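You operate a simulated robot arm through the tools that you are given. There is no shell and no other tool. Be economical: measure what you need, move in short steps, check, and stop when the job is done.

You run a simulated robot arm. Do the job below in one go: nothing can be reset, and whatever is moved stays where it is left.

Task
Heat the cream pot, dip the drooping orange rose till it lifts, then stand it in the slim steel vase.
Fine: wait for the green lamp, don't scald the stalk; switch the pot off and put its lid on; leave the other drooping rose in the grey stand.

It is judged by the outcome, as a careful person would: the job done as asked, and still so three seconds after it is handed in. It fails if anything else is knocked over, pushed out of place, dropped, spilled or broken. Lids that push on must go on centred and level and be pressed home; caps that screw on are set level and turned clockwise until they are tight.

Robot
A 7-joint arm with a two-finger parallel gripper on a trunk, on a base that drives. Base frame: it is fixed to the floor where the robot stands at the start and does not move with it; the origin is under the middle of the robot, x ahead of it, y to its left, z up; the surface under the hand at the start is at about z = 880. Units: mm, rad, N and s.
Its first joint turns from -2.897 to 2.897 rad. Places, roughly: black heat switchbox [500, 100, 900]; rim of the cream pot [600, 100, 1100]; slim steel vase (6x6x14 cm) [500, 200, 900]; white heat dial [500, 0, 900]. Payload 1.57 kg.
The tool frame sits at the grasp point between the pads (the TCP): z along the fingers, y along the line on which they close. The tips reach 30 mm beyond it. Largest opening 80 mm; finger width 17, thickness 12; the body of the gripper, 40 by 82 mm, starts 80 mm behind the TCP.
Orientation is told as [roll, pitch, yaw] about the base's x, y, z axes, in that order, counted from this pose: with the fingers straight down and closing along the base's y, the tool's x points along the base's -x, its y along +y and its z along -z.

Tools
- The arm moves only by the tool apply_moves. Its arguments are lists of equal length, an entry for each row: "xyz": the shift along the base's x, y, z in mm, a list of three; "delta_rot": the turn, a rotation vector about the base's x, y, z in rad, a list of three; "claw": the finger opening in mm, from 0 to 80. In form: {"xyz": [[tx, ty, tz], ...], "delta_rot": [[rx, ry, rz], ...], "claw": [claw, ...]}. A call has 1 to 20 rows; each row shifts and turns the commanded pose from where the row before left it. Each row takes 0.2 s and may step no farther than 50 mm and 0.15 rad from the row before; otherwise, or with a gripper value out of range, the whole call is refused. A pose out of reach is approached as far as the arm can. The call stops where the force on the tool passes 40 N (or 10 N more than at its start, if that is more) or the arm is blocked; 0.2 s more then pass. The fingers move at their own pace (about 153 mm/s each) and stop on an object; they squeeze with about 42 N. The grip force told is the motor's: it shows also when the fingers shut on nothing. Time passes only in rows, and 0.2 s behind the last, so rows that do not move let the fingers close. It gives the time, the measured TCP pose, the force on the tool (base axes), the opening and the grip force at its end, in the units of the frame above (readings bear some noise), with the torque about the TCP (base axes, N m) and any sound that the robot's microphone picked up.
- Cameras (640 x 400 px; columns grow to the right, rows downward): "scene" is now at [0.2, 186.2, 1396.3]; the picture's right is [-0.05, -1.00, 0.00], its down [-0.29, 0.01, -0.96] and it looks along [0.96, -0.05, -0.29] (base axes); focal length 222 px, centre (320, 200). "wrist" rides on the gripper at [72, -7, -122] in the tool frame; the picture's right is [0.09, 1.00, 0.00], its down [-0.84, 0.08, -0.54] and it looks along [-0.54, 0.05, 0.84] (tool axes); focal length 238 px, centre (320, 200). There is no depth. A picture from a camera that has moved, and an enlarged one, comes with that camera's place and axes in the base frame and with its lens. The place of the scene camera against the robot may be out by one fixed shift of up to 12 mm in any direction.
- capture(camera): a new picture of that camera. No time passes.
- roll_base(legs): drives the robot by 1 to 6 legs, each [ahead, left, turn to the left] in mm, mm and rad, along the robot's own axes; the way and the turn of a leg run together, so that a leg with both is an arc; at most 1500 mm and 3.142 rad a leg. The arm and the cameras ride along, it lands a little off, and it stops where it bumps. It gives what a move gives.
- aim_head(pan, tilt): turns the head with the scene camera to pan (to the left, within 2.496 rad either way) and tilt (down, from -0.506 to 1.204), counted from straight ahead of the robot. It gives what a move gives.
- enlarge(camera, box): a new picture of the part [left, top, right, bottom] of that camera's present view, enlarged. No time passes.
- job_done(): hands the job in; it is judged then, once.

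Go step by step. Nothing tells you exact positions but the pictures and the camera data: compare them with the known pose of the tool, close in by small moves and look again before you grip or let go. The budget is 120 turns and 90 pictures, counting those below and the enlarged ones. Unless the task says otherwise, let go and move clear before handing in, and close with one line.

The tools are called by a JSON object that holds its "api" and its "payload". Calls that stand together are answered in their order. apply_moves: Moves the arm, as the interface text tells. Its arguments: {"type":"object","properties":{"xyz":{"type":"array"},"delta_rot":{"type":"array"},"claw":{"type":"array"}},"required":["xyz","delta_rot","claw"]} The other tools are called the same way: roll_base (legs) drives the base; aim_head (pan, tilt) turns the head that bears the scene camera; capture (camera) takes a picture; enlarge (camera, box) takes an enlarged picture of a part of a camera's view; job_done () hands the job in.

At the start:

```text
time_s: 0.0
tcp_pos: [491.8, 270.3, 1460.0]
orientation: [-0.001, 0.0, -0.001]
force: [0.4, 0.1, 1.0]
wrist_torque: [0.0, -0.01, 0.02]
grip_width: 80.1
finger_force: 0.1
robot x, y, heading: [0.6, 4.5, 0.005]
head pan, tilt: [-0.049, 0.293]
```

scene: 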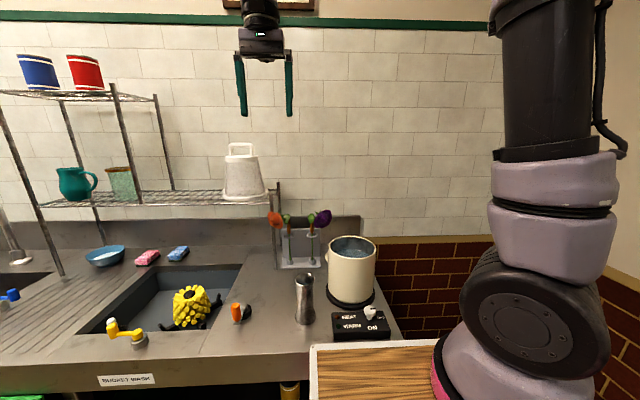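
wrist: 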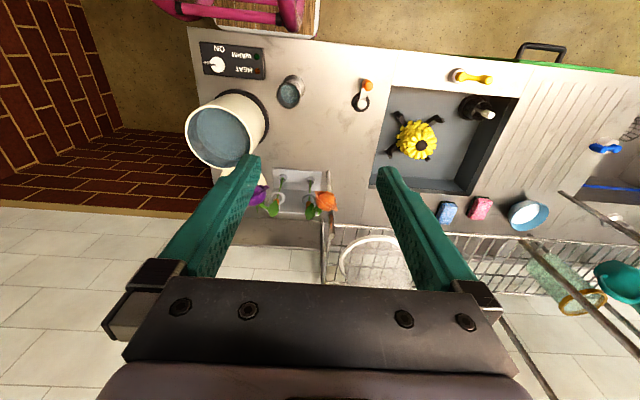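

I see the pot with water on a heater, the switchbox, the vase and the grey stand holding two drooping roses. I'll take closer looks first.

{"api": "enlarge", "payload": {"camera": "scene", "box": [250, 190, 410, 350]}}

{"api": "enlarge", "payload": {"camera": "wrist", "box": [180, 30, 380, 230]}}

{"api": "enlarge", "payload": {"camera": "scene", "box": [180, 120, 300, 220]}}

```text
2.50 times, centred on (330, 270) of scene
camera zoom: at [0.2, 186.2, 1396.3], right [-0.05, -1.0, 0.0], down [-0.29, 0.01, -0.96], along [0.96, -0.05, -0.29], focal length 554 px, centre (295, 25)
```

zoom: 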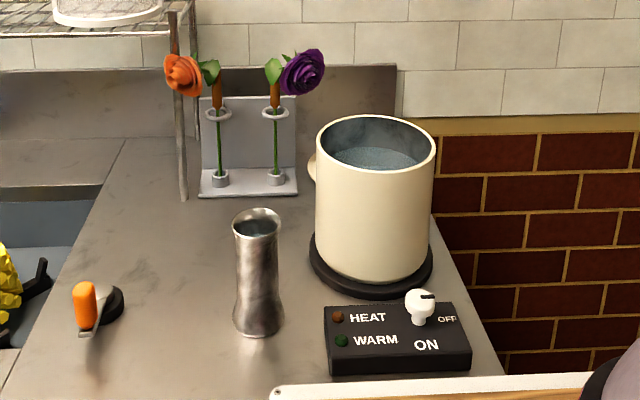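

```text
2.00 times, centred on (280, 130) of wrist
camera zoom: at [419.4, 263.2, 1582.8], right [-0.09, 1.0, 0.0], down [0.84, 0.08, 0.54], along [0.54, 0.05, -0.84], focal length 477 px, centre (400, 340)
```

zoom: 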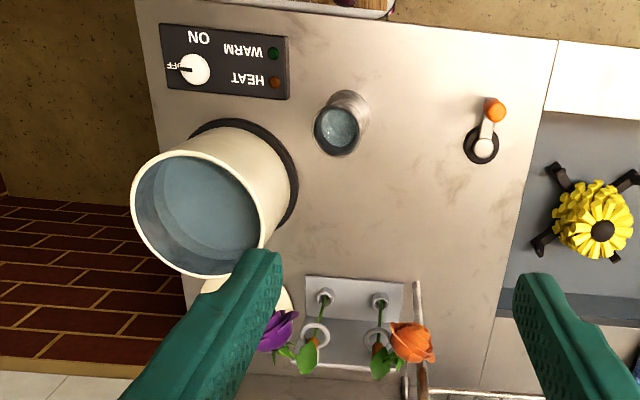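

```text
4.00 times, centred on (240, 170) of scene
camera zoom: at [0.2, 186.2, 1396.3], right [-0.05, -1.0, 0.0], down [-0.29, 0.01, -0.96], along [0.96, -0.05, -0.29], focal length 887 px, centre (640, 320)
```

zoom: 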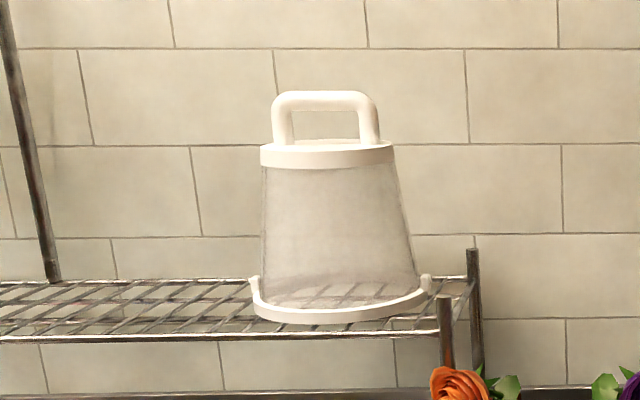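

The pot rim is near (603, 60, 1062), and something cream, maybe the lid, sits behind it. I'll move the wrist camera over for a better look.

{"api": "apply_moves", "payload": {"xyz": [[10, -45, 0], [10, -45, 0], [10, -45, 0], [10, -45, 0], [0, 0, 0]], "delta_rot": [[0, 0, 0], [0, 0, 0], [0, 0, 0], [0, 0, 0], [0, 0, 0]], "claw": [80, 80, 80, 80, 80]}}

{"api": "capture", "payload": {"camera": "wrist"}}

{"api": "capture", "payload": {"camera": "scene"}}

```text
time_s: 1.2
tcp_pos: [531.8, 90.7, 1460.6]
orientation: [-0.001, -0.001, -0.001]
force: [-1.3, 0.9, 0.7]
wrist_torque: [0.02, -0.03, 0.03]
grip_width: 80.0
finger_force: 0.2
robot x, y, heading: [1.4, 0.2, -0.001]
head pan, tilt: [-0.049, 0.293]
```

```text
84 pictures are left
camera wrist: at [459.1, 83.0, 1583.3], right [-0.09, 1.0, 0.0], down [0.84, 0.08, 0.54], along [0.54, 0.05, -0.84], focal length 238 px, centre (320, 200)
```

wrist: 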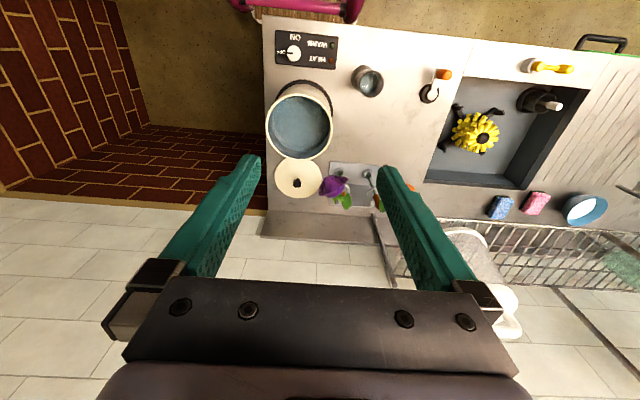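

```text
83 pictures are left
camera scene: at [0.2, 186.3, 1396.3], right [-0.05, -1.0, 0.0], down [-0.29, 0.01, -0.96], along [0.96, -0.05, -0.29], focal length 222 px, centre (320, 200)
```

scene: 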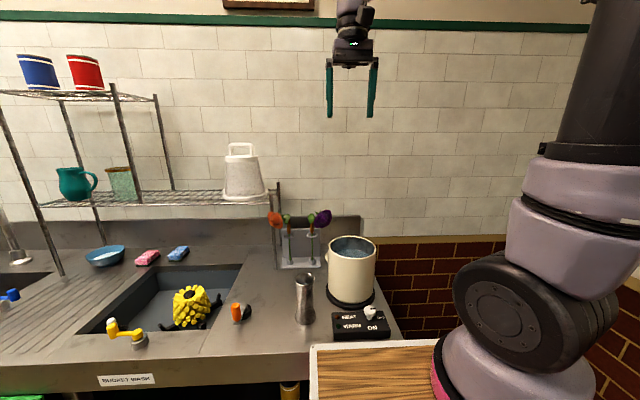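

The lid, with a black knob, lies flat behind the pot. I'll enlarge to measure it.

{"api": "enlarge", "payload": {"camera": "wrist", "box": [250, 20, 410, 220]}}

```text
2.00 times, centred on (330, 120) of wrist
camera zoom: at [459.1, 83.0, 1583.3], right [-0.09, 1.0, 0.0], down [0.84, 0.08, 0.54], along [0.54, 0.05, -0.84], focal length 477 px, centre (300, 360)
```

zoom: 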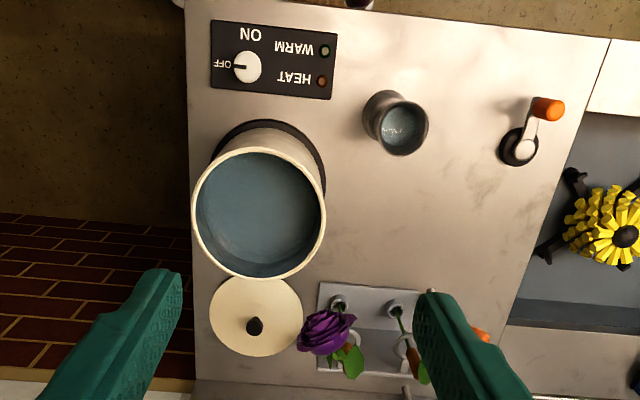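

The dial is near (477, 19), which is inside the near reach limit. The lid knob is near (837, 43) and the orange rose near (787, 271), so I'll back up about 80 mm to bring everything within reach.

{"api": "roll_base", "payload": {"legs": [[-80, 0, 0]]}}

```text
time_s: 2.3
tcp_pos: [450.5, 90.8, 1461.0]
orientation: [0.0, -0.001, 0.0]
force: [1.1, 0.6, 1.2]
wrist_torque: [0.01, -0.02, 0.0]
grip_width: 80.1
finger_force: 0.1
robot x, y, heading: [-79.1, -1.8, 0.0]
head pan, tilt: [-0.049, 0.293]
```

{"api": "apply_moves", "payload": {"xyz": [[7, -18, -45], [7, -18, -45], [7, -18, -45], [6, -18, -45], [0, 0, -45], [0, 0, -45], [0, 0, -30], [0, 0, 0]], "delta_rot": [[0, 0, 0], [0, 0, 0], [0, 0, 0], [0, 0, 0], [0, 0, 0], [0, 0, 0], [0, 0, 0], [0, 0, 0]], "claw": [60, 60, 60, 60, 60, 60, 60, 60]}}

{"api": "capture", "payload": {"camera": "wrist"}}

{"api": "enlarge", "payload": {"camera": "scene", "box": [300, 270, 420, 370]}}

```text
time_s: 4.1
tcp_pos: [478.6, 18.2, 1162.2]
orientation: [0.0, 0.001, 0.001]
force: [-0.5, -0.3, -0.1]
wrist_torque: [0.02, 0.0, -0.02]
grip_width: 60.0
finger_force: 0.2
robot x, y, heading: [-82.9, -0.6, 0.0]
head pan, tilt: [-0.049, 0.293]
```

```text
81 pictures are left
camera wrist: at [406.1, 10.5, 1284.2], right [-0.09, 1.0, 0.0], down [0.84, 0.08, 0.54], along [0.54, 0.05, -0.84], focal length 238 px, centre (320, 200)
```

wrist: 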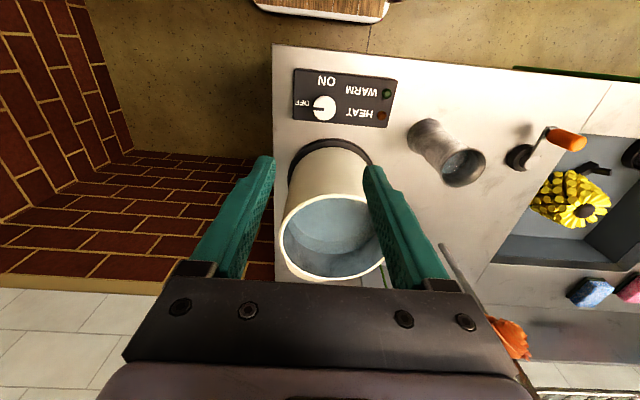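

```text
4.00 times, centred on (360, 320) of scene
camera zoom: at [-80.2, 186.2, 1396.3], right [-0.05, -1.0, 0.0], down [-0.29, 0.01, -0.96], along [0.96, -0.05, -0.29], focal length 887 px, centre (160, -280)
```

zoom: 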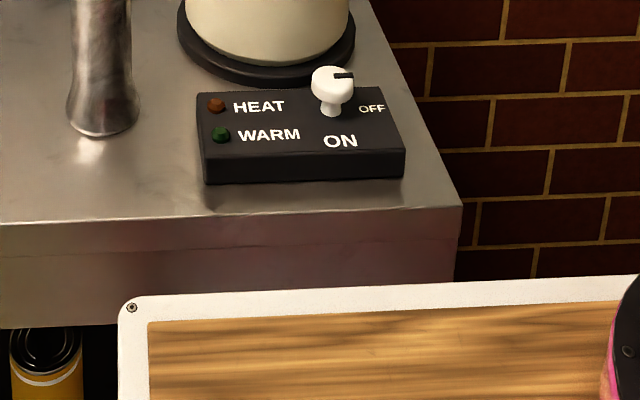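

The dial knob works out at about (477, 21) with its top near z 940. I'll descend over it.

{"api": "apply_moves", "payload": {"xyz": [[-1.5, 3, -45], [0, 0, -45], [0, 0, -45], [0, 0, -45], [0, 0, -25], [0, 0, 0]], "delta_rot": [[0, 0, 0], [0, 0, 0], [0, 0, 0], [0, 0, 0], [0, 0, 0], [0, 0, 0]], "claw": [60, 60, 60, 60, 60, 60]}}

{"api": "enlarge", "payload": {"camera": "wrist", "box": [220, 60, 420, 260]}}

{"api": "enlarge", "payload": {"camera": "scene", "box": [300, 250, 420, 350]}}

```text
time_s: 5.5
tcp_pos: [478.2, 22.0, 954.9]
orientation: [0.002, 0.001, -0.002]
force: [-0.2, 0.0, -0.2]
wrist_torque: [0.03, -0.01, 0.01]
grip_width: 59.8
finger_force: 0.0
robot x, y, heading: [-77.9, 3.9, 0.001]
head pan, tilt: [-0.049, 0.293]
```

```text
2.00 times, centred on (320, 160) of wrist
camera zoom: at [404.9, 14.5, 1078.0], right [-0.09, 1.0, 0.0], down [0.84, 0.08, 0.54], along [0.54, 0.05, -0.84], focal length 477 px, centre (320, 280)
```

zoom: 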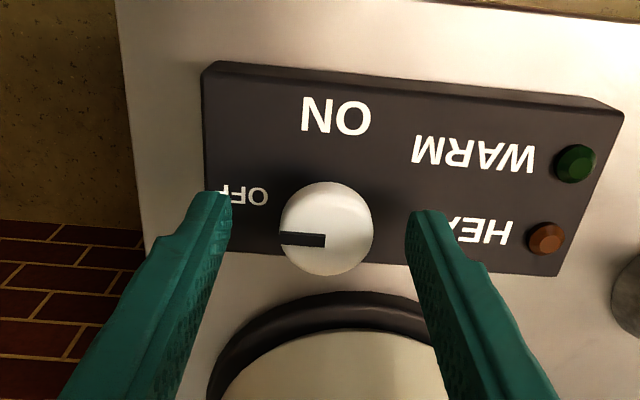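

```text
4.00 times, centred on (360, 300) of scene
camera zoom: at [-80.2, 186.2, 1396.3], right [-0.05, -1.0, 0.0], down [-0.29, 0.01, -0.96], along [0.96, -0.05, -0.29], focal length 887 px, centre (160, -200)
```

zoom: 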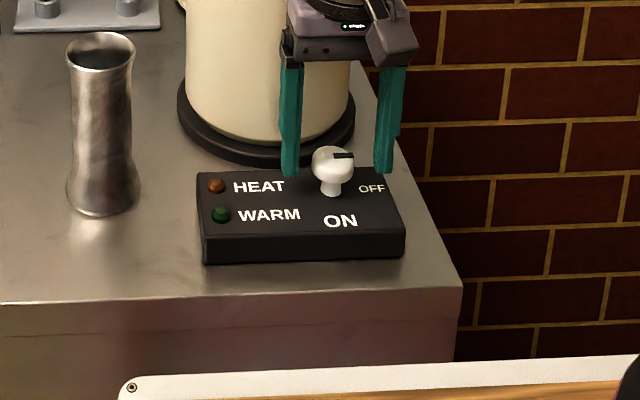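

The fingers straddle the knob. I'll lower a bit, grip it, and turn clockwise 90° to ON.

{"api": "apply_moves", "payload": {"xyz": [[-2.5, 1, -10], [0, 0, 0], [0, 0, 0], [0, 0, 0]], "delta_rot": [[0, 0, 0], [0, 0, 0], [0, 0, 0], [0, 0, 0]], "claw": [60, 50, 20, 20]}}

```text
time_s: 6.5
tcp_pos: [474.5, 23.9, 946.4]
orientation: [0.0, 0.0, 0.002]
force: [-0.4, 9.6, -6.6]
wrist_torque: [0.28, -0.41, 0.05]
grip_width: 31.3
finger_force: 40.2
robot x, y, heading: [-80.6, 0.4, 0.002]
head pan, tilt: [-0.049, 0.293]
```

{"api": "apply_moves", "payload": {"xyz": [[0, 1, 0], [0, 0, 0], [0, 0, 0], [0, 0, 0], [0, 0, 0], [0, 0, 0], [0, 0, 0], [0, 0, 0], [0, 0, 0], [0, 0, 0], [0, 0, 0], [0, 0, 0]], "delta_rot": [[0, 0, 0], [0, 0, -0.143], [0, 0, -0.143], [0, 0, -0.143], [0, 0, -0.143], [0, 0, -0.143], [0, 0, -0.143], [0, 0, -0.143], [0, 0, -0.143], [0, 0, -0.143], [0, 0, -0.143], [0, 0, -0.143]], "claw": [20, 20, 20, 20, 20, 20, 20, 20, 20, 20, 20, 20]}}

{"api": "enlarge", "payload": {"camera": "scene", "box": [300, 250, 420, 350]}}

```text
time_s: 7.9
tcp_pos: [475.5, 27.0, 946.9]
orientation: [0.005, 0.0, -0.733]
force: [3.0, 8.0, -10.9]
wrist_torque: [-0.1, -0.14, 0.05]
grip_width: 31.5
finger_force: 40.1
robot x, y, heading: [-86.4, 1.4, 0.001]
head pan, tilt: [-0.049, 0.293]
stopped in row 7: the force on the tool passed its limit at 41 N (the readings are from after the stop); the commanded pose is now the measured one
```

```text
4.00 times, centred on (360, 300) of scene
camera zoom: at [-79.6, 186.9, 1396.2], right [-0.05, -1.0, 0.0], down [-0.29, 0.01, -0.96], along [0.96, -0.05, -0.29], focal length 887 px, centre (160, -200)
```

zoom: 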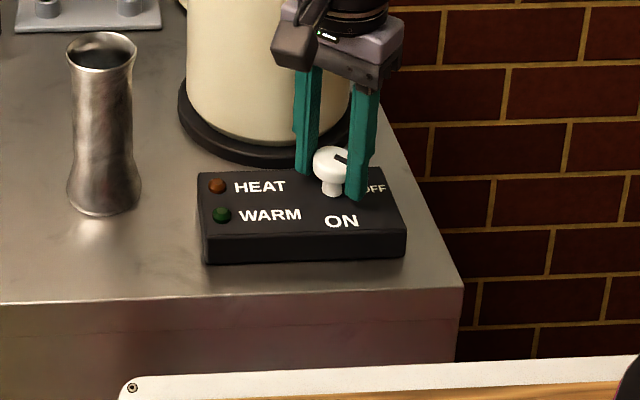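

The knob has turned about 40° and then the force limit stopped it. I'll release and check alignment.

{"api": "apply_moves", "payload": {"xyz": [[0, 0, 0], [0, 0, 0]], "delta_rot": [[0, 0, 0], [0, 0, 0]], "claw": [60, 60]}}

{"api": "enlarge", "payload": {"camera": "wrist", "box": [220, 60, 420, 260]}}

```text
time_s: 8.5
tcp_pos: [475.0, 26.3, 946.0]
orientation: [0.003, 0.0, -0.736]
force: [-0.4, -0.5, -0.2]
wrist_torque: [0.02, -0.01, -0.02]
grip_width: 60.0
finger_force: 0.2
robot x, y, heading: [-81.7, 1.3, 0.0]
head pan, tilt: [-0.049, 0.293]
```

```text
2.00 times, centred on (320, 160) of wrist
camera zoom: at [416.9, 68.4, 1068.9], right [0.6, 0.8, 0.0], down [0.67, -0.51, 0.54], along [0.44, -0.32, -0.84], focal length 477 px, centre (320, 280)
```

zoom: 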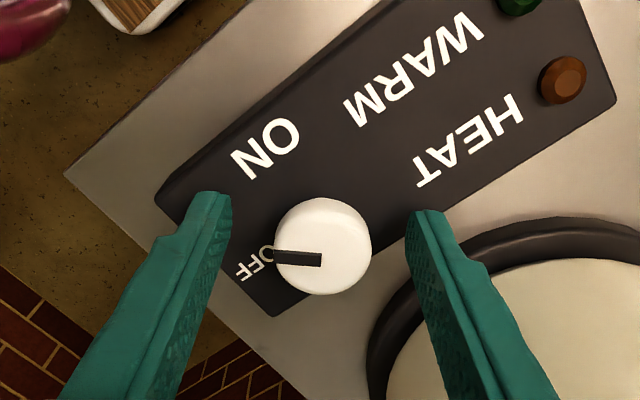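

{"api": "apply_moves", "payload": {"xyz": [[1, 0.5, 0], [0, 0, 0], [0, 0, 0], [0, 0, 0]], "delta_rot": [[0, 0, 0], [0, 0, 0], [0, 0, 0], [0, 0, 0]], "claw": [50, 20, 20, 20]}}

```text
time_s: 9.5
tcp_pos: [476.8, 26.3, 945.7]
orientation: [0.005, 0.0, -0.734]
force: [-1.2, -0.4, 0.6]
wrist_torque: [0.0, 0.08, 0.01]
grip_width: 31.6
finger_force: 40.0
robot x, y, heading: [-80.0, 0.6, 0.0]
head pan, tilt: [-0.049, 0.293]
```

Well centred now, with almost no side force. I'll continue the turn.

{"api": "apply_moves", "payload": {"xyz": [[0, 0, 0], [0, 0, 0], [0, 0, 0], [0, 0, 0], [0, 0, 0], [0, 0, 0], [0, 0, 0]], "delta_rot": [[0, 0, -0.12], [0, 0, -0.12], [0, 0, -0.12], [0, 0, -0.12], [0, 0, -0.12], [0, 0, -0.12], [0, 0, -0.1]], "claw": [20, 20, 20, 20, 20, 20, 20]}}

{"api": "enlarge", "payload": {"camera": "scene", "box": [300, 250, 420, 350]}}

```text
time_s: 11.1
tcp_pos: [479.9, 28.2, 945.9]
orientation: [0.005, -0.001, -1.556]
force: [24.7, 23.7, -8.2]
wrist_torque: [0.24, -0.39, 0.11]
grip_width: 31.7
finger_force: 39.9
robot x, y, heading: [-79.0, -2.4, -0.0]
head pan, tilt: [-0.049, 0.293]
```

```text
4.00 times, centred on (360, 300) of scene
camera zoom: at [-78.8, 187.5, 1396.1], right [-0.05, -1.0, 0.0], down [-0.29, 0.01, -0.96], along [0.96, -0.05, -0.29], focal length 887 px, centre (160, -200)
```

zoom: 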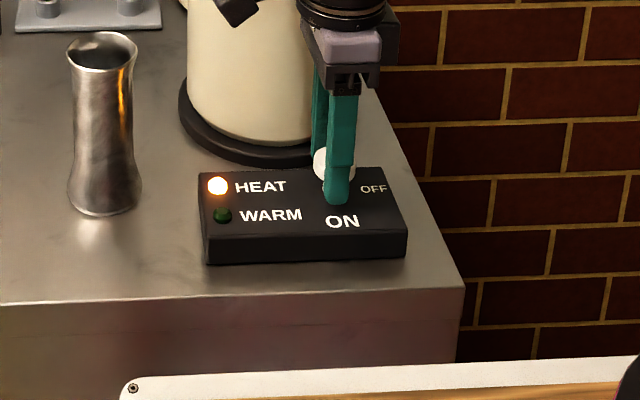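

The HEAT lamp is lit. I'll release, go up, and look at the roses.

{"api": "apply_moves", "payload": {"xyz": [[0, 0, 0], [0, 0, 0], [0, 0, 40], [0, 0, 45], [0, 0, 45], [0, 0, 45], [0, 0, 45], [40, 20, 45], [45, 30, 0], [45, 30, 0], [0, 30, 0], [0, 30, 0], [0, 30, 0], [0, 30, 0]], "delta_rot": [[0, 0, 0], [0, 0, 0], [0, 0, 0], [0, 0, 0], [0, 0, 0.14], [0, 0, 0.14], [0, 0, 0.14], [0, 0, 0.14], [0, 0, 0.14], [0, 0, 0.14], [0, 0, 0.14], [0, 0, 0.14], [0, 0, 0.14], [0, 0, 0.14]], "claw": [60, 60, 60, 60, 60, 60, 60, 60, 60, 60, 60, 60, 60, 60]}}

{"api": "capture", "payload": {"camera": "wrist"}}

{"api": "enlarge", "payload": {"camera": "scene", "box": [240, 180, 360, 280]}}

```text
refused: row 8 steps farther than a row can; nothing moved
```

```text
74 pictures are left
camera wrist: at [470.4, 99.2, 1069.0], right [0.99, 0.11, 0.01], down [0.09, -0.84, 0.54], along [0.06, -0.54, -0.84], focal length 238 px, centre (320, 200)
```

wrist: 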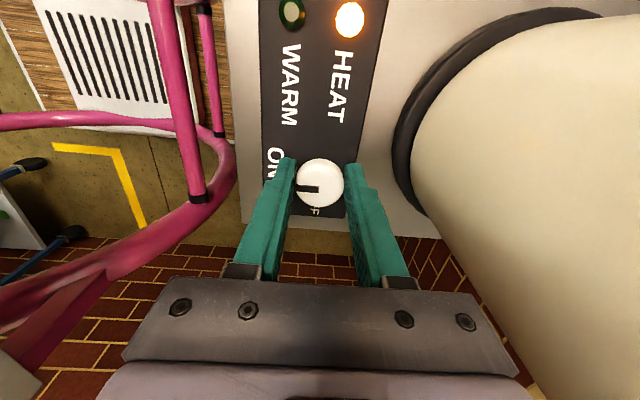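

```text
4.00 times, centred on (300, 230) of scene
camera zoom: at [-78.8, 187.5, 1396.1], right [-0.05, -1.0, 0.0], down [-0.29, 0.01, -0.96], along [0.96, -0.05, -0.29], focal length 887 px, centre (400, 80)
```

zoom: 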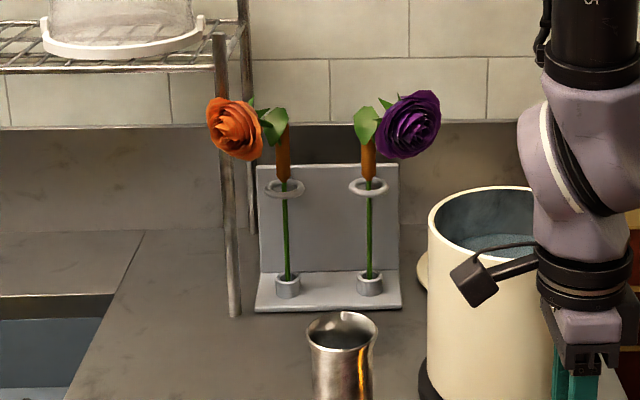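

I can see the pointer at ON and the orange lamp lit. Each rose has a brown grip section above its ring. I'll release, rise, and return yaw to zero.

{"api": "apply_moves", "payload": {"xyz": [[0, 0, 0], [0, 0, 0], [0, 0, 40], [0, 0, 45], [0, 0, 45], [0, 0, 45], [0, 0, 45], [0, 30, 30], [0, 30, 30], [0, 30, 30], [0, 30, 0], [0, 30, 0], [0, 30, 0], [0, 20, 0]], "delta_rot": [[0, 0, 0], [0, 0, 0], [0, 0, 0], [0, 0, 0], [0, 0, 0.145], [0, 0, 0.145], [0, 0, 0.145], [0, 0, 0.145], [0, 0, 0.145], [0, 0, 0.145], [0, 0, 0.145], [0, 0, 0.145], [0, 0, 0.145], [0, 0, 0.145]], "claw": [60, 60, 60, 60, 60, 60, 60, 60, 60, 60, 60, 60, 60, 60]}}

{"api": "enlarge", "payload": {"camera": "scene", "box": [240, 180, 420, 360]}}

{"api": "capture", "payload": {"camera": "wrist"}}

```text
time_s: 14.1
tcp_pos: [476.0, 227.9, 1257.0]
orientation: [0.004, 0.001, -0.104]
force: [1.3, 0.5, 0.2]
wrist_torque: [0.02, -0.02, 0.03]
grip_width: 59.9
finger_force: 0.0
robot x, y, heading: [-78.9, -0.2, 0.002]
head pan, tilt: [-0.049, 0.293]
```

```text
2.22 times, centred on (330, 270) of scene
camera zoom: at [-80.1, 186.2, 1396.3], right [-0.05, -1.0, 0.0], down [-0.29, 0.01, -0.96], along [0.96, -0.05, -0.29], focal length 493 px, centre (298, 44)
```

zoom: 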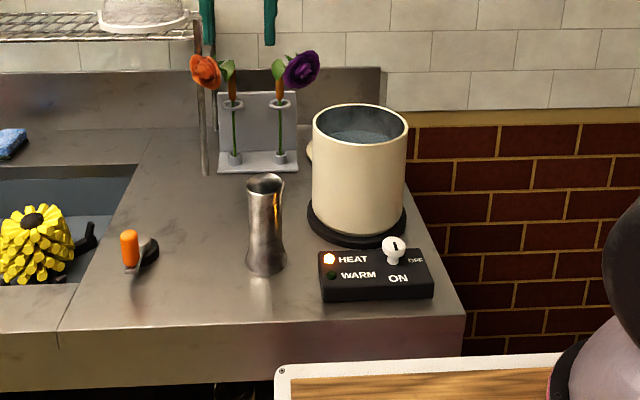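

```text
71 pictures are left
camera wrist: at [403.3, 226.2, 1379.8], right [0.01, 1.0, 0.0], down [0.84, -0.01, 0.54], along [0.54, 0.0, -0.84], focal length 238 px, centre (320, 200)
```

wrist: 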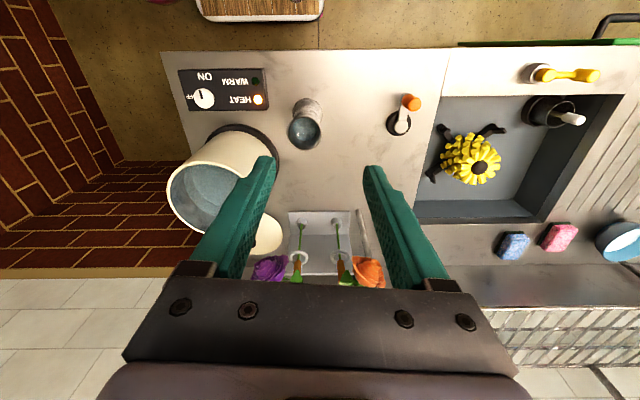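

{"api": "apply_moves", "payload": {"xyz": [[0, 0, 0], [20.5, 4.5, -19.5], [20.5, 4.5, -19.5], [20.5, 4.5, -19.5], [20.5, 4.5, -19.5], [20.5, 4.5, -19.5], [20.5, 4.5, -19.5], [20.5, 4.5, -19.5], [0, 0, 0]], "delta_rot": [[0, 0, 0.104], [0, -0.149, 0], [0, -0.149, 0], [0, -0.149, 0], [0, -0.149, 0], [0, -0.149, 0], [0, -0.149, 0], [0, -0.149, 0], [0, 0, 0]], "claw": [60, 60, 60, 60, 60, 60, 60, 60, 60]}}

{"api": "capture", "payload": {"camera": "wrist"}}

{"api": "capture", "payload": {"camera": "scene"}}

```text
time_s: 16.1
tcp_pos: [619.9, 258.7, 1119.5]
orientation: [0.006, -1.044, -0.003]
force: [0.0, -1.3, -0.2]
wrist_torque: [-0.06, 0.0, -0.01]
grip_width: 60.1
finger_force: 0.0
robot x, y, heading: [-81.8, -0.6, -0.005]
head pan, tilt: [-0.049, 0.293]
```

```text
70 pictures are left
camera wrist: at [478.2, 250.1, 1120.1], right [-0.05, 1.0, -0.08], down [-0.05, 0.07, 1.0], along [1.0, 0.05, 0.04], focal length 238 px, centre (320, 200)
```

wrist: 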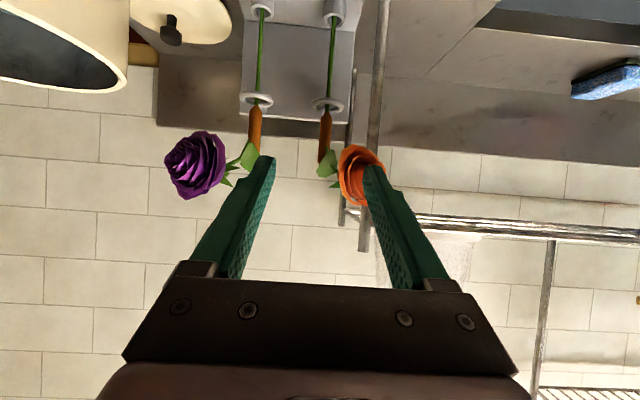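

```text
69 pictures are left
camera scene: at [-80.2, 186.4, 1396.3], right [-0.05, -1.0, 0.0], down [-0.29, 0.01, -0.96], along [0.96, -0.05, -0.29], focal length 222 px, centre (320, 200)
```

scene: 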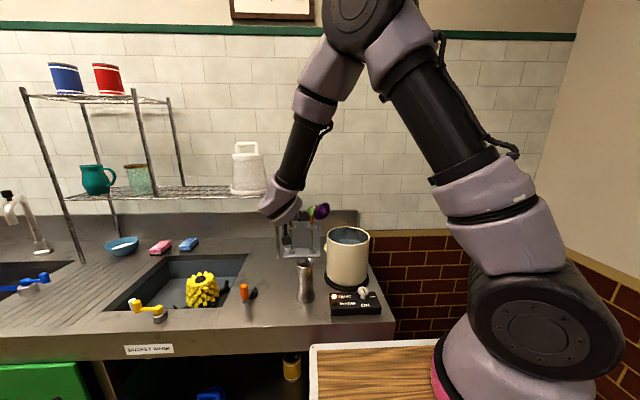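

{"api": "enlarge", "payload": {"camera": "wrist", "box": [220, 0, 420, 260]}}

```text
1.54 times, centred on (320, 130) of wrist
camera zoom: at [478.2, 250.1, 1120.1], right [-0.05, 1.0, -0.08], down [-0.05, 0.07, 1.0], along [1.0, 0.05, 0.04], focal length 367 px, centre (320, 308)
```

zoom: 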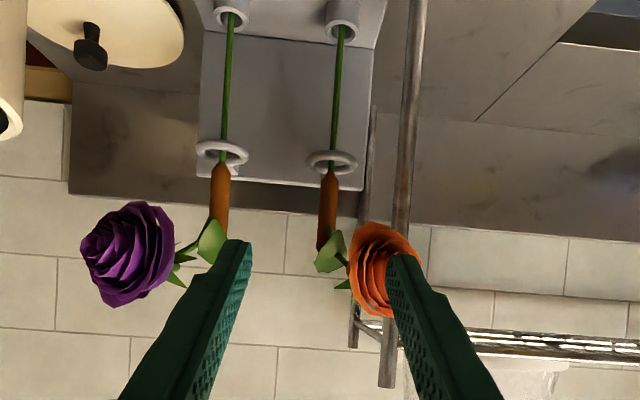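

The orange handle is at about (789, 268), z 1019–1083, with its flower drooping forward-left at about (735, 311, 1098). I'll level the hand to horizontal and come in below the flower.

{"api": "apply_moves", "payload": {"xyz": [[0, 2, -16], [0, 2, -16], [0, 2, -16], [0, 2, -16], [10, 1, -17], [20, 0, 0], [20, 0, 0], [0, 0, 0]], "delta_rot": [[0, -0.13, 0], [0, -0.13, 0], [0, -0.13, 0], [0, -0.13, 0], [0, 0, 0], [0, 0, 0], [0, 0, 0], [0, 0, 0]], "claw": [40, 40, 40, 40, 40, 40, 40, 40]}}

{"api": "capture", "payload": {"camera": "wrist"}}

{"api": "enlarge", "payload": {"camera": "scene", "box": [240, 180, 400, 320]}}

```text
time_s: 17.9
tcp_pos: [671.9, 267.6, 1039.5]
orientation: [0.216, -1.563, -0.212]
force: [-0.5, -0.4, 0.5]
wrist_torque: [0.0, -0.05, 0.02]
grip_width: 39.9
finger_force: 0.1
robot x, y, heading: [-81.8, -0.2, 0.003]
head pan, tilt: [-0.049, 0.293]
```

```text
67 pictures are left
camera wrist: at [548.0, 259.7, 968.4], right [0.0, 1.0, -0.09], down [-0.54, 0.07, 0.84], along [0.84, 0.05, 0.53], focal length 238 px, centre (320, 200)
```

wrist: 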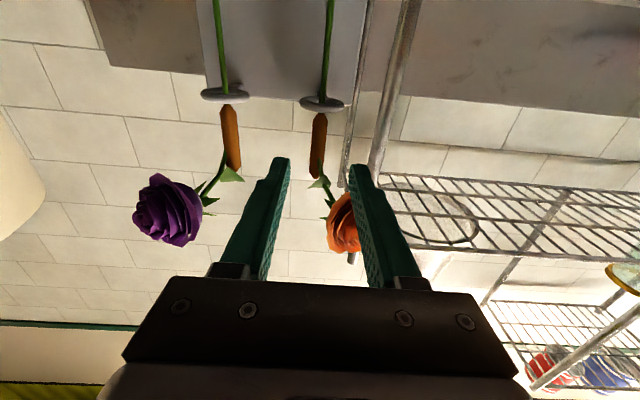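

```text
2.86 times, centred on (320, 250) of scene
camera zoom: at [-80.1, 186.5, 1396.3], right [-0.05, -1.0, 0.0], down [-0.29, 0.01, -0.96], along [0.96, -0.05, -0.29], focal length 634 px, centre (320, 57)
```

zoom: 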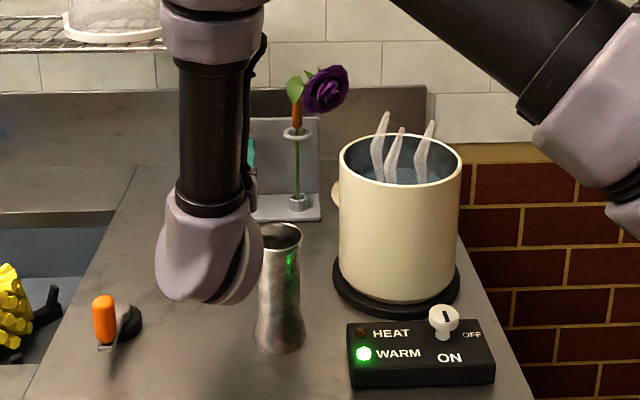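

The green WARM lamp is lit and HEAT has gone off, so it looks like thermostat control. Alignment is good, so I'll advance to the handle.

{"api": "apply_moves", "payload": {"xyz": [[25, 0, 0], [25, 0, 0], [25, 0, 0], [15, 0, 0], [0, 0, 0]], "delta_rot": [[0, 0, 0], [0, 0, 0], [0, 0, 0], [0, 0, 0], [0, 0, 0]], "claw": [40, 40, 40, 40, 40]}}

{"api": "capture", "payload": {"camera": "wrist"}}

{"api": "enlarge", "payload": {"camera": "scene", "box": [240, 180, 400, 320]}}

```text
time_s: 19.1
tcp_pos: [762.0, 268.3, 1038.5]
orientation: [0.286, -1.564, -0.281]
force: [0.4, -0.7, 0.8]
wrist_torque: [0.02, -0.01, -0.02]
grip_width: 40.1
finger_force: 0.0
robot x, y, heading: [-80.9, -1.1, -0.002]
head pan, tilt: [-0.049, 0.293]
```

```text
65 pictures are left
camera wrist: at [638.1, 259.7, 968.5], right [0.0, 1.0, -0.09], down [-0.54, 0.07, 0.84], along [0.84, 0.05, 0.53], focal length 238 px, centre (320, 200)
```

wrist: 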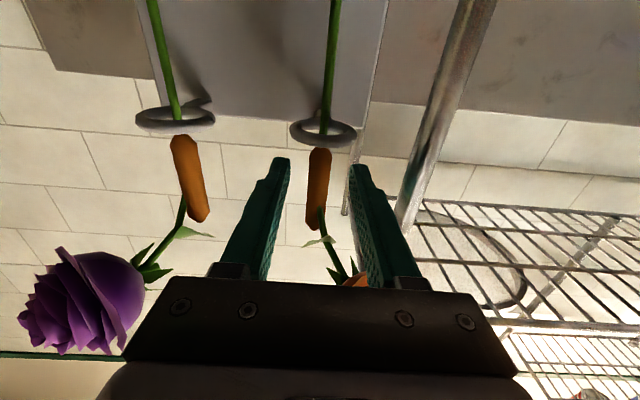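

```text
2.86 times, centred on (320, 250) of scene
camera zoom: at [-80.3, 186.6, 1396.3], right [-0.05, -1.0, 0.0], down [-0.29, 0.01, -0.96], along [0.96, -0.05, -0.29], focal length 634 px, centre (320, 57)
```

zoom: 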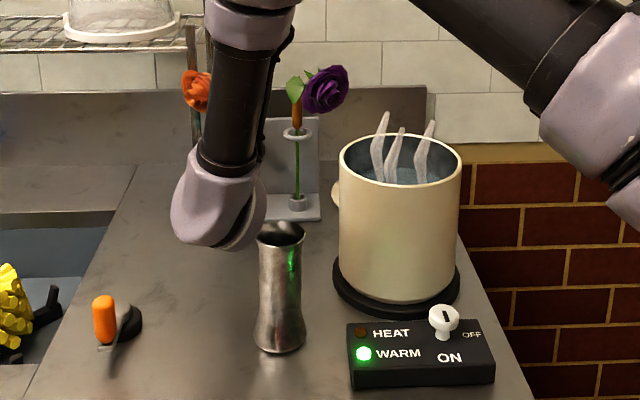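

{"api": "apply_moves", "payload": {"xyz": [[12, -1.5, 0], [10, -1.5, 0], [0, 0, 0], [0, 0, 0]], "delta_rot": [[0, 0, 0], [0, 0, 0], [0, 0, 0], [0, 0, 0]], "claw": [40, 40, 40, 40]}}

{"api": "capture", "payload": {"camera": "wrist"}}

```text
time_s: 20.1
tcp_pos: [781.6, 264.2, 1037.4]
orientation: [0.15, -1.563, -0.148]
force: [0.0, -0.1, -0.3]
wrist_torque: [0.03, 0.02, -0.01]
grip_width: 40.1
finger_force: 0.0
robot x, y, heading: [-81.7, 2.4, -0.002]
head pan, tilt: [-0.049, 0.293]
```

```text
63 pictures are left
camera wrist: at [659.4, 256.3, 968.0], right [0.0, 1.0, -0.09], down [-0.54, 0.07, 0.84], along [0.84, 0.05, 0.53], focal length 238 px, centre (320, 200)
```

wrist: 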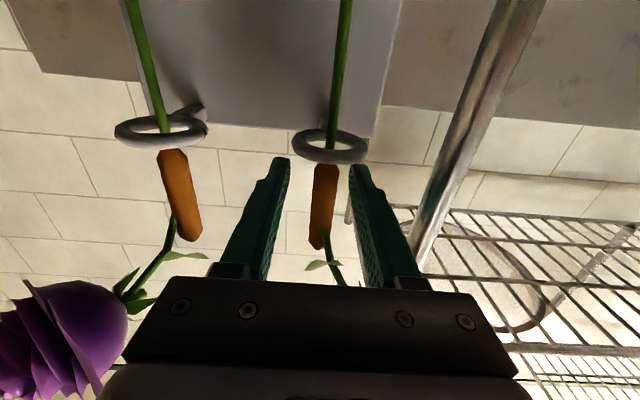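

The handle is between the pads. Closing.

{"api": "apply_moves", "payload": {"xyz": [[0, 0, 0], [0, 0, 0], [0, 0, 0]], "delta_rot": [[0, 0, 0], [0, 0, 0], [0, 0, 0]], "claw": [8, 5, 5]}}

{"api": "enlarge", "payload": {"camera": "wrist", "box": [220, 80, 420, 280]}}

{"api": "enlarge", "payload": {"camera": "scene", "box": [240, 180, 400, 320]}}

```text
time_s: 20.9
tcp_pos: [782.8, 264.2, 1039.2]
orientation: [0.223, -1.563, -0.217]
force: [-0.4, -1.4, 3.0]
wrist_torque: [-0.19, -0.05, -0.02]
grip_width: 14.5
finger_force: 13.7
robot x, y, heading: [-76.7, -3.0, 0.001]
head pan, tilt: [-0.049, 0.293]
```

```text
2.00 times, centred on (320, 180) of wrist
camera zoom: at [659.4, 256.5, 968.4], right [0.0, 1.0, -0.09], down [-0.54, 0.07, 0.84], along [0.84, 0.05, 0.53], focal length 477 px, centre (320, 240)
```

zoom: 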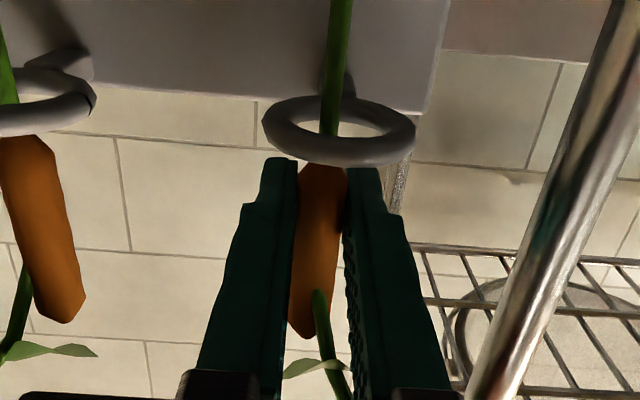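

```text
2.86 times, centred on (320, 250) of scene
camera zoom: at [-80.2, 186.5, 1396.3], right [-0.05, -1.0, 0.0], down [-0.29, 0.01, -0.96], along [0.96, -0.05, -0.29], focal length 634 px, centre (320, 57)
```

zoom: 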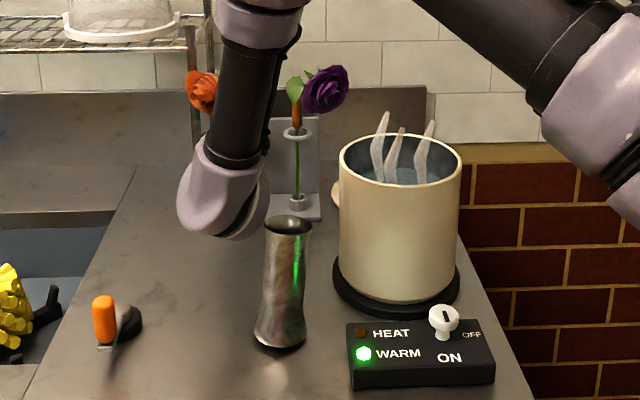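

Warning sign: the vase is leaning, and my wrist link seems to be nudging it. I'll loosen the grip and ease slowly to +y so it settles back upright.

{"api": "apply_moves", "payload": {"xyz": [[0, 0, 0], [0, 0, 0], [0, 1.5, 0], [0, 1.5, 0], [0, 1.5, 0], [0, 1.5, 0]], "delta_rot": [[0, 0, 0], [0, 0, 0], [0, 0, 0], [0, 0, 0], [0, 0, 0], [0, 0, 0]], "claw": [40, 40, 40, 40, 40, 40]}}

{"api": "enlarge", "payload": {"camera": "scene", "box": [240, 200, 360, 300]}}

```text
time_s: 22.3
tcp_pos: [782.2, 270.7, 1037.9]
orientation: [0.179, -1.564, -0.175]
force: [-0.1, -0.3, 0.1]
wrist_torque: [-0.02, 0.01, -0.01]
grip_width: 39.9
finger_force: 0.0
robot x, y, heading: [-78.8, 0.0, 0.002]
head pan, tilt: [-0.049, 0.293]
```

```text
4.00 times, centred on (300, 250) of scene
camera zoom: at [-80.0, 186.5, 1396.3], right [-0.05, -1.0, 0.0], down [-0.29, 0.01, -0.96], along [0.96, -0.05, -0.29], focal length 887 px, centre (400, 0)
```

zoom: 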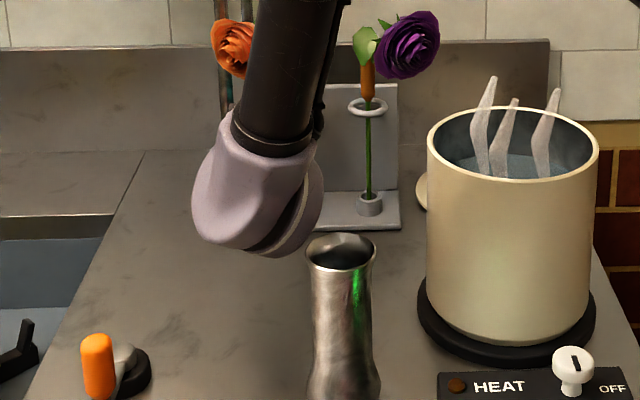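

The vase stands upright again in its original place. I'll yaw the hand about the handle so the wrist swings away from the vase, then re-centre on the handle.

{"api": "apply_moves", "payload": {"xyz": [[0, 0, 0], [0, 0, 0], [0, -2.5, 0], [0, -2.5, 0], [0, 0, 0]], "delta_rot": [[0, 0, -0.1], [0, 0, -0.1], [0, 0, 0], [0, 0, 0], [0, 0, 0]], "claw": [40, 40, 40, 40, 40]}}

{"api": "enlarge", "payload": {"camera": "scene", "box": [240, 200, 360, 300]}}

{"api": "capture", "payload": {"camera": "wrist"}}

```text
time_s: 23.5
tcp_pos: [782.6, 264.9, 1037.9]
orientation: [0.178, -1.565, -0.375]
force: [0.6, 0.3, -0.2]
wrist_torque: [-0.01, -0.01, 0.02]
grip_width: 39.7
finger_force: 0.2
robot x, y, heading: [-81.2, -3.2, -0.006]
head pan, tilt: [-0.049, 0.293]
```

```text
4.00 times, centred on (300, 250) of scene
camera zoom: at [-80.1, 186.5, 1396.3], right [-0.05, -1.0, 0.0], down [-0.29, 0.01, -0.96], along [0.96, -0.05, -0.29], focal length 887 px, centre (400, 0)
```

zoom: 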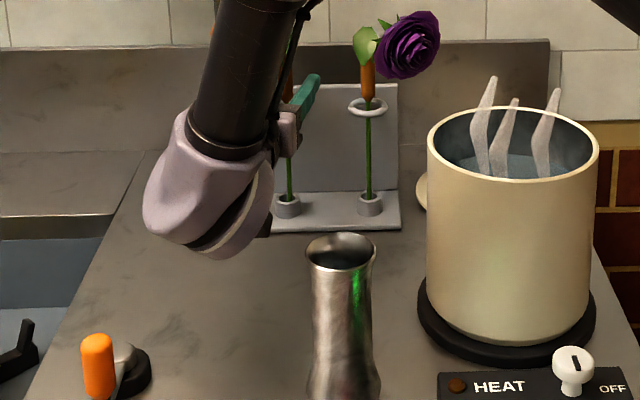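

```text
58 pictures are left
camera wrist: at [660.3, 281.9, 968.4], right [0.19, 0.98, -0.09], down [-0.51, 0.18, 0.84], along [0.84, -0.12, 0.53], focal length 238 px, centre (320, 200)
```

wrist: 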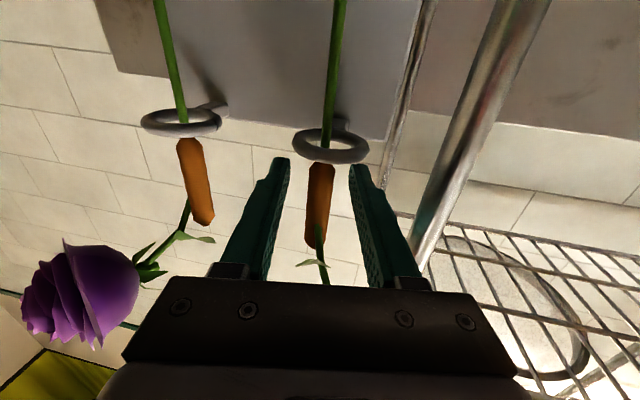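

Clear of the vase now. I'll grip, and lift slightly, watching that the flower clears the shelf post.

{"api": "apply_moves", "payload": {"xyz": [[0, 0, 0], [0, 0, 0], [0, 0, 0], [0, 0, 8], [0, 0, 10], [-3, 0, 10], [-3, 0, 10], [0, 0, 0]], "delta_rot": [[0, 0, 0], [0, 0, 0], [0, 0, 0], [0, 0, 0], [0, 0, 0], [0, 0, 0], [0, 0, 0], [0, 0, 0]], "claw": [8, 5, 5, 5, 5, 5, 5, 5]}}

{"api": "enlarge", "payload": {"camera": "scene", "box": [220, 160, 380, 320]}}

{"api": "capture", "payload": {"camera": "wrist"}}

```text
time_s: 25.3
tcp_pos: [775.6, 265.4, 1076.7]
orientation: [0.163, -1.565, -0.36]
force: [0.4, 0.1, 0.4]
wrist_torque: [-0.01, 0.01, 0.0]
grip_width: 14.3
finger_force: 14.4
robot x, y, heading: [-81.2, -3.2, -0.002]
head pan, tilt: [-0.049, 0.293]
```

```text
2.50 times, centred on (300, 240) of scene
camera zoom: at [-80.0, 186.5, 1396.3], right [-0.05, -1.0, 0.0], down [-0.29, 0.01, -0.96], along [0.96, -0.05, -0.29], focal length 554 px, centre (370, 100)
```

zoom: 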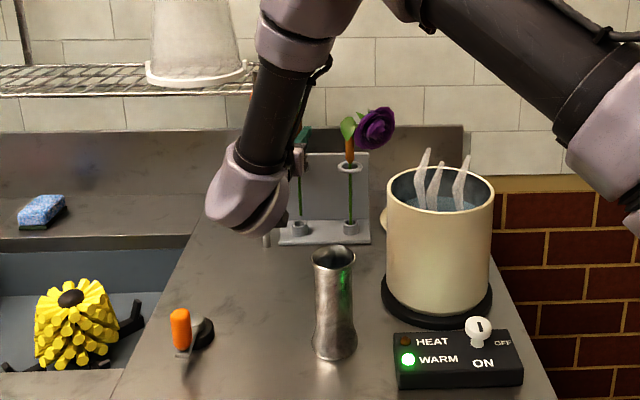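

```text
56 pictures are left
camera wrist: at [654.3, 282.0, 1006.7], right [0.19, 0.98, -0.09], down [-0.51, 0.18, 0.84], along [0.84, -0.12, 0.53], focal length 238 px, centre (320, 200)
```

wrist: 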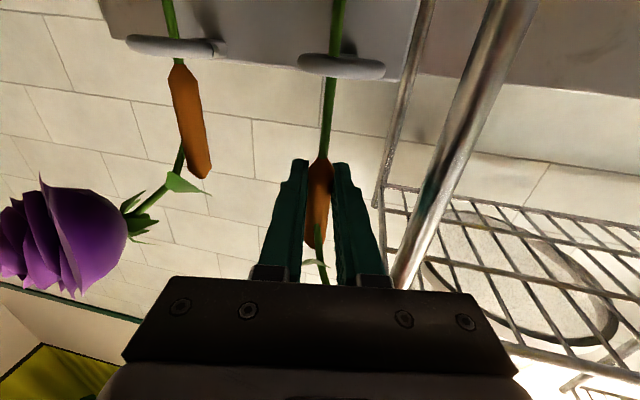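

{"api": "apply_moves", "payload": {"xyz": [[0, 0, 12], [0, 0, 12], [0, 0, 6], [0, 0, 6], [0, 0, 10], [0, 0, 0]], "delta_rot": [[0, 0, 0], [0, 0, 0], [0, 0, 0.1], [0, 0, 0.1], [0, 0, 0], [0, 0, 0]], "claw": [5, 5, 5, 5, 5, 5]}}

{"api": "enlarge", "payload": {"camera": "scene", "box": [220, 160, 380, 320]}}

```text
time_s: 26.7
tcp_pos: [776.6, 265.7, 1122.2]
orientation: [0.218, -1.563, -0.215]
force: [-0.2, 0.4, -0.8]
wrist_torque: [-0.02, 0.01, 0.02]
grip_width: 14.5
finger_force: 14.5
robot x, y, heading: [-80.3, -1.0, -0.0]
head pan, tilt: [-0.049, 0.293]
```

```text
2.50 times, centred on (300, 240) of scene
camera zoom: at [-80.0, 186.5, 1396.3], right [-0.05, -1.0, 0.0], down [-0.29, 0.01, -0.96], along [0.96, -0.05, -0.29], focal length 554 px, centre (370, 100)
```

zoom: 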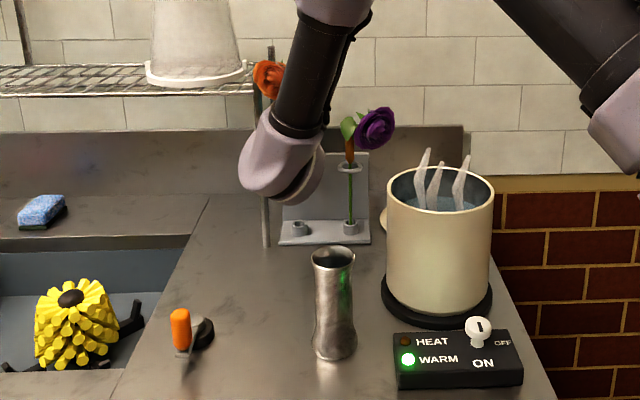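

{"api": "apply_moves", "payload": {"xyz": [[0, 0, 15], [0, 0, 15], [0, 0, 15], [0, 0, 15], [0, 0, 20], [0, 0, 0]], "delta_rot": [[0, 0, 0], [0, 0, 0], [0, 0, 0], [0, 0, 0], [0, 0, 0], [0, 0, 0]], "claw": [5, 5, 5, 5, 5, 5]}}

{"api": "capture", "payload": {"camera": "wrist"}}

{"api": "capture", "payload": {"camera": "scene"}}

```text
time_s: 28.1
tcp_pos: [776.5, 265.8, 1202.5]
orientation: [0.212, -1.563, -0.211]
force: [-0.3, 0.4, -0.5]
wrist_torque: [0.01, 0.01, 0.01]
grip_width: 14.5
finger_force: 14.5
robot x, y, heading: [-79.4, -1.8, -0.001]
head pan, tilt: [-0.049, 0.293]
```

```text
54 pictures are left
camera wrist: at [652.6, 257.3, 1132.8], right [0.0, 1.0, -0.09], down [-0.54, 0.07, 0.84], along [0.84, 0.05, 0.53], focal length 238 px, centre (320, 200)
```

wrist: 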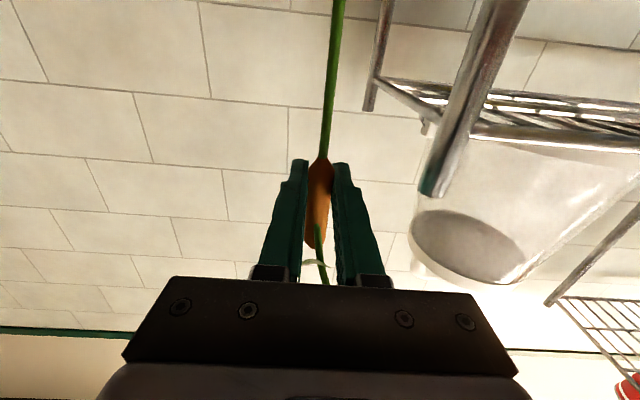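

```text
53 pictures are left
camera scene: at [-80.0, 186.5, 1396.3], right [-0.05, -1.0, 0.0], down [-0.29, 0.01, -0.96], along [0.96, -0.05, -0.29], focal length 222 px, centre (320, 200)
```

scene: 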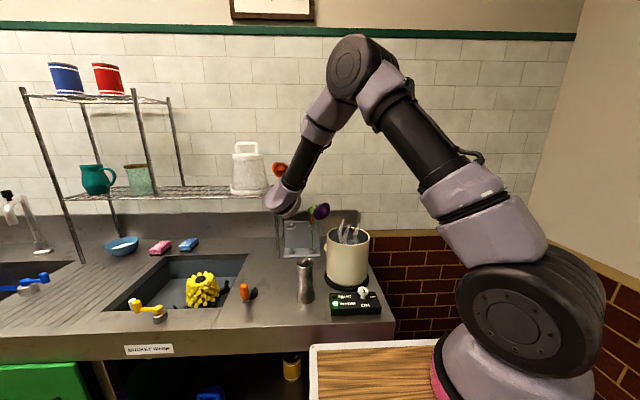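

The rose is free of the stand. I'll bring it back, raise it a little, and carry it over the pot, then check lamp and alignment.

{"api": "apply_moves", "payload": {"xyz": [[0, 0, 20], [-35, 0, 20], [-45, 0, 0], [-45, 0, 0], [-22, -20, 0], [-10, -40, 0], [-10, -40, 0], [0, -40, 0], [0, -40, 0], [0, -32, 0], [0, 0, 0]], "delta_rot": [[0, 0, 0], [0, 0, 0], [0, 0, 0], [0, 0, 0], [0, 0, 0], [0, 0, 0], [0, 0, 0], [0, 0, 0], [0, 0, 0], [0, 0, 0], [0, 0, 0]], "claw": [5, 5, 5, 5, 5, 5, 5, 5, 5, 5, 5]}}

{"api": "capture", "payload": {"camera": "scene"}}

{"api": "enlarge", "payload": {"camera": "scene", "box": [270, 160, 430, 320]}}

{"api": "capture", "payload": {"camera": "wrist"}}

```text
time_s: 30.5
tcp_pos: [609.7, 95.3, 1251.1]
orientation: [0.34, -1.562, -0.338]
force: [0.7, -0.7, -0.6]
wrist_torque: [-0.02, 0.02, 0.03]
grip_width: 14.5
finger_force: 13.7
out of reach, approached as far as the arm can: row 9, 10
robot x, y, heading: [-81.5, -4.1, -0.001]
head pan, tilt: [-0.049, 0.293]
```

```text
52 pictures are left
camera scene: at [-79.6, 185.9, 1396.3], right [-0.05, -1.0, 0.0], down [-0.29, 0.01, -0.96], along [0.96, -0.05, -0.29], focal length 222 px, centre (320, 200)
```

scene: 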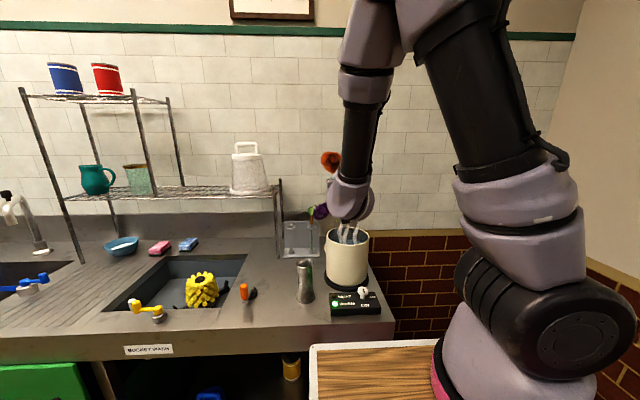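

```text
2.50 times, centred on (350, 240) of scene
camera zoom: at [-79.6, 185.9, 1396.3], right [-0.05, -1.0, 0.0], down [-0.29, 0.01, -0.96], along [0.96, -0.05, -0.29], focal length 554 px, centre (245, 100)
```

zoom: 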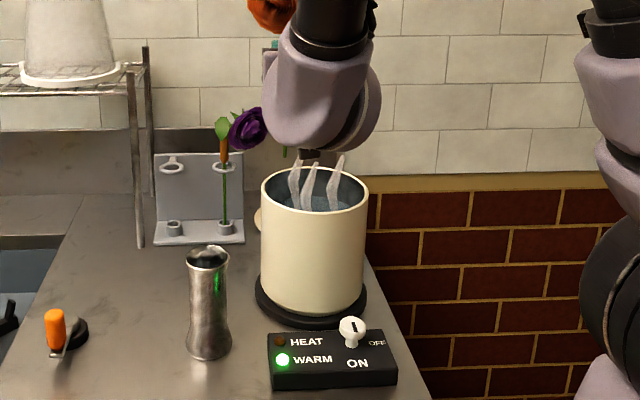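

```text
50 pictures are left
camera wrist: at [486.0, 87.9, 1182.7], right [0.0, 1.0, -0.09], down [-0.54, 0.07, 0.84], along [0.84, 0.05, 0.53], focal length 238 px, centre (320, 200)
```

wrist: 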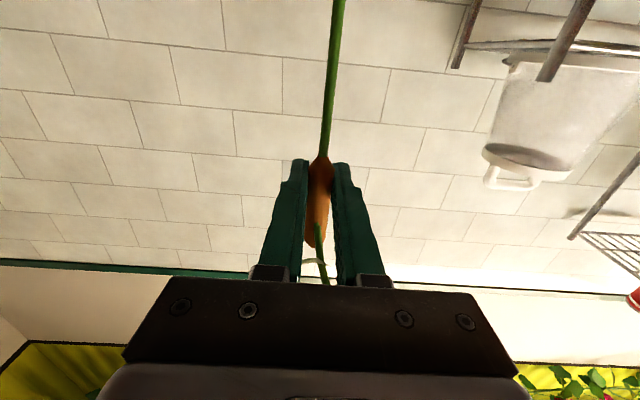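

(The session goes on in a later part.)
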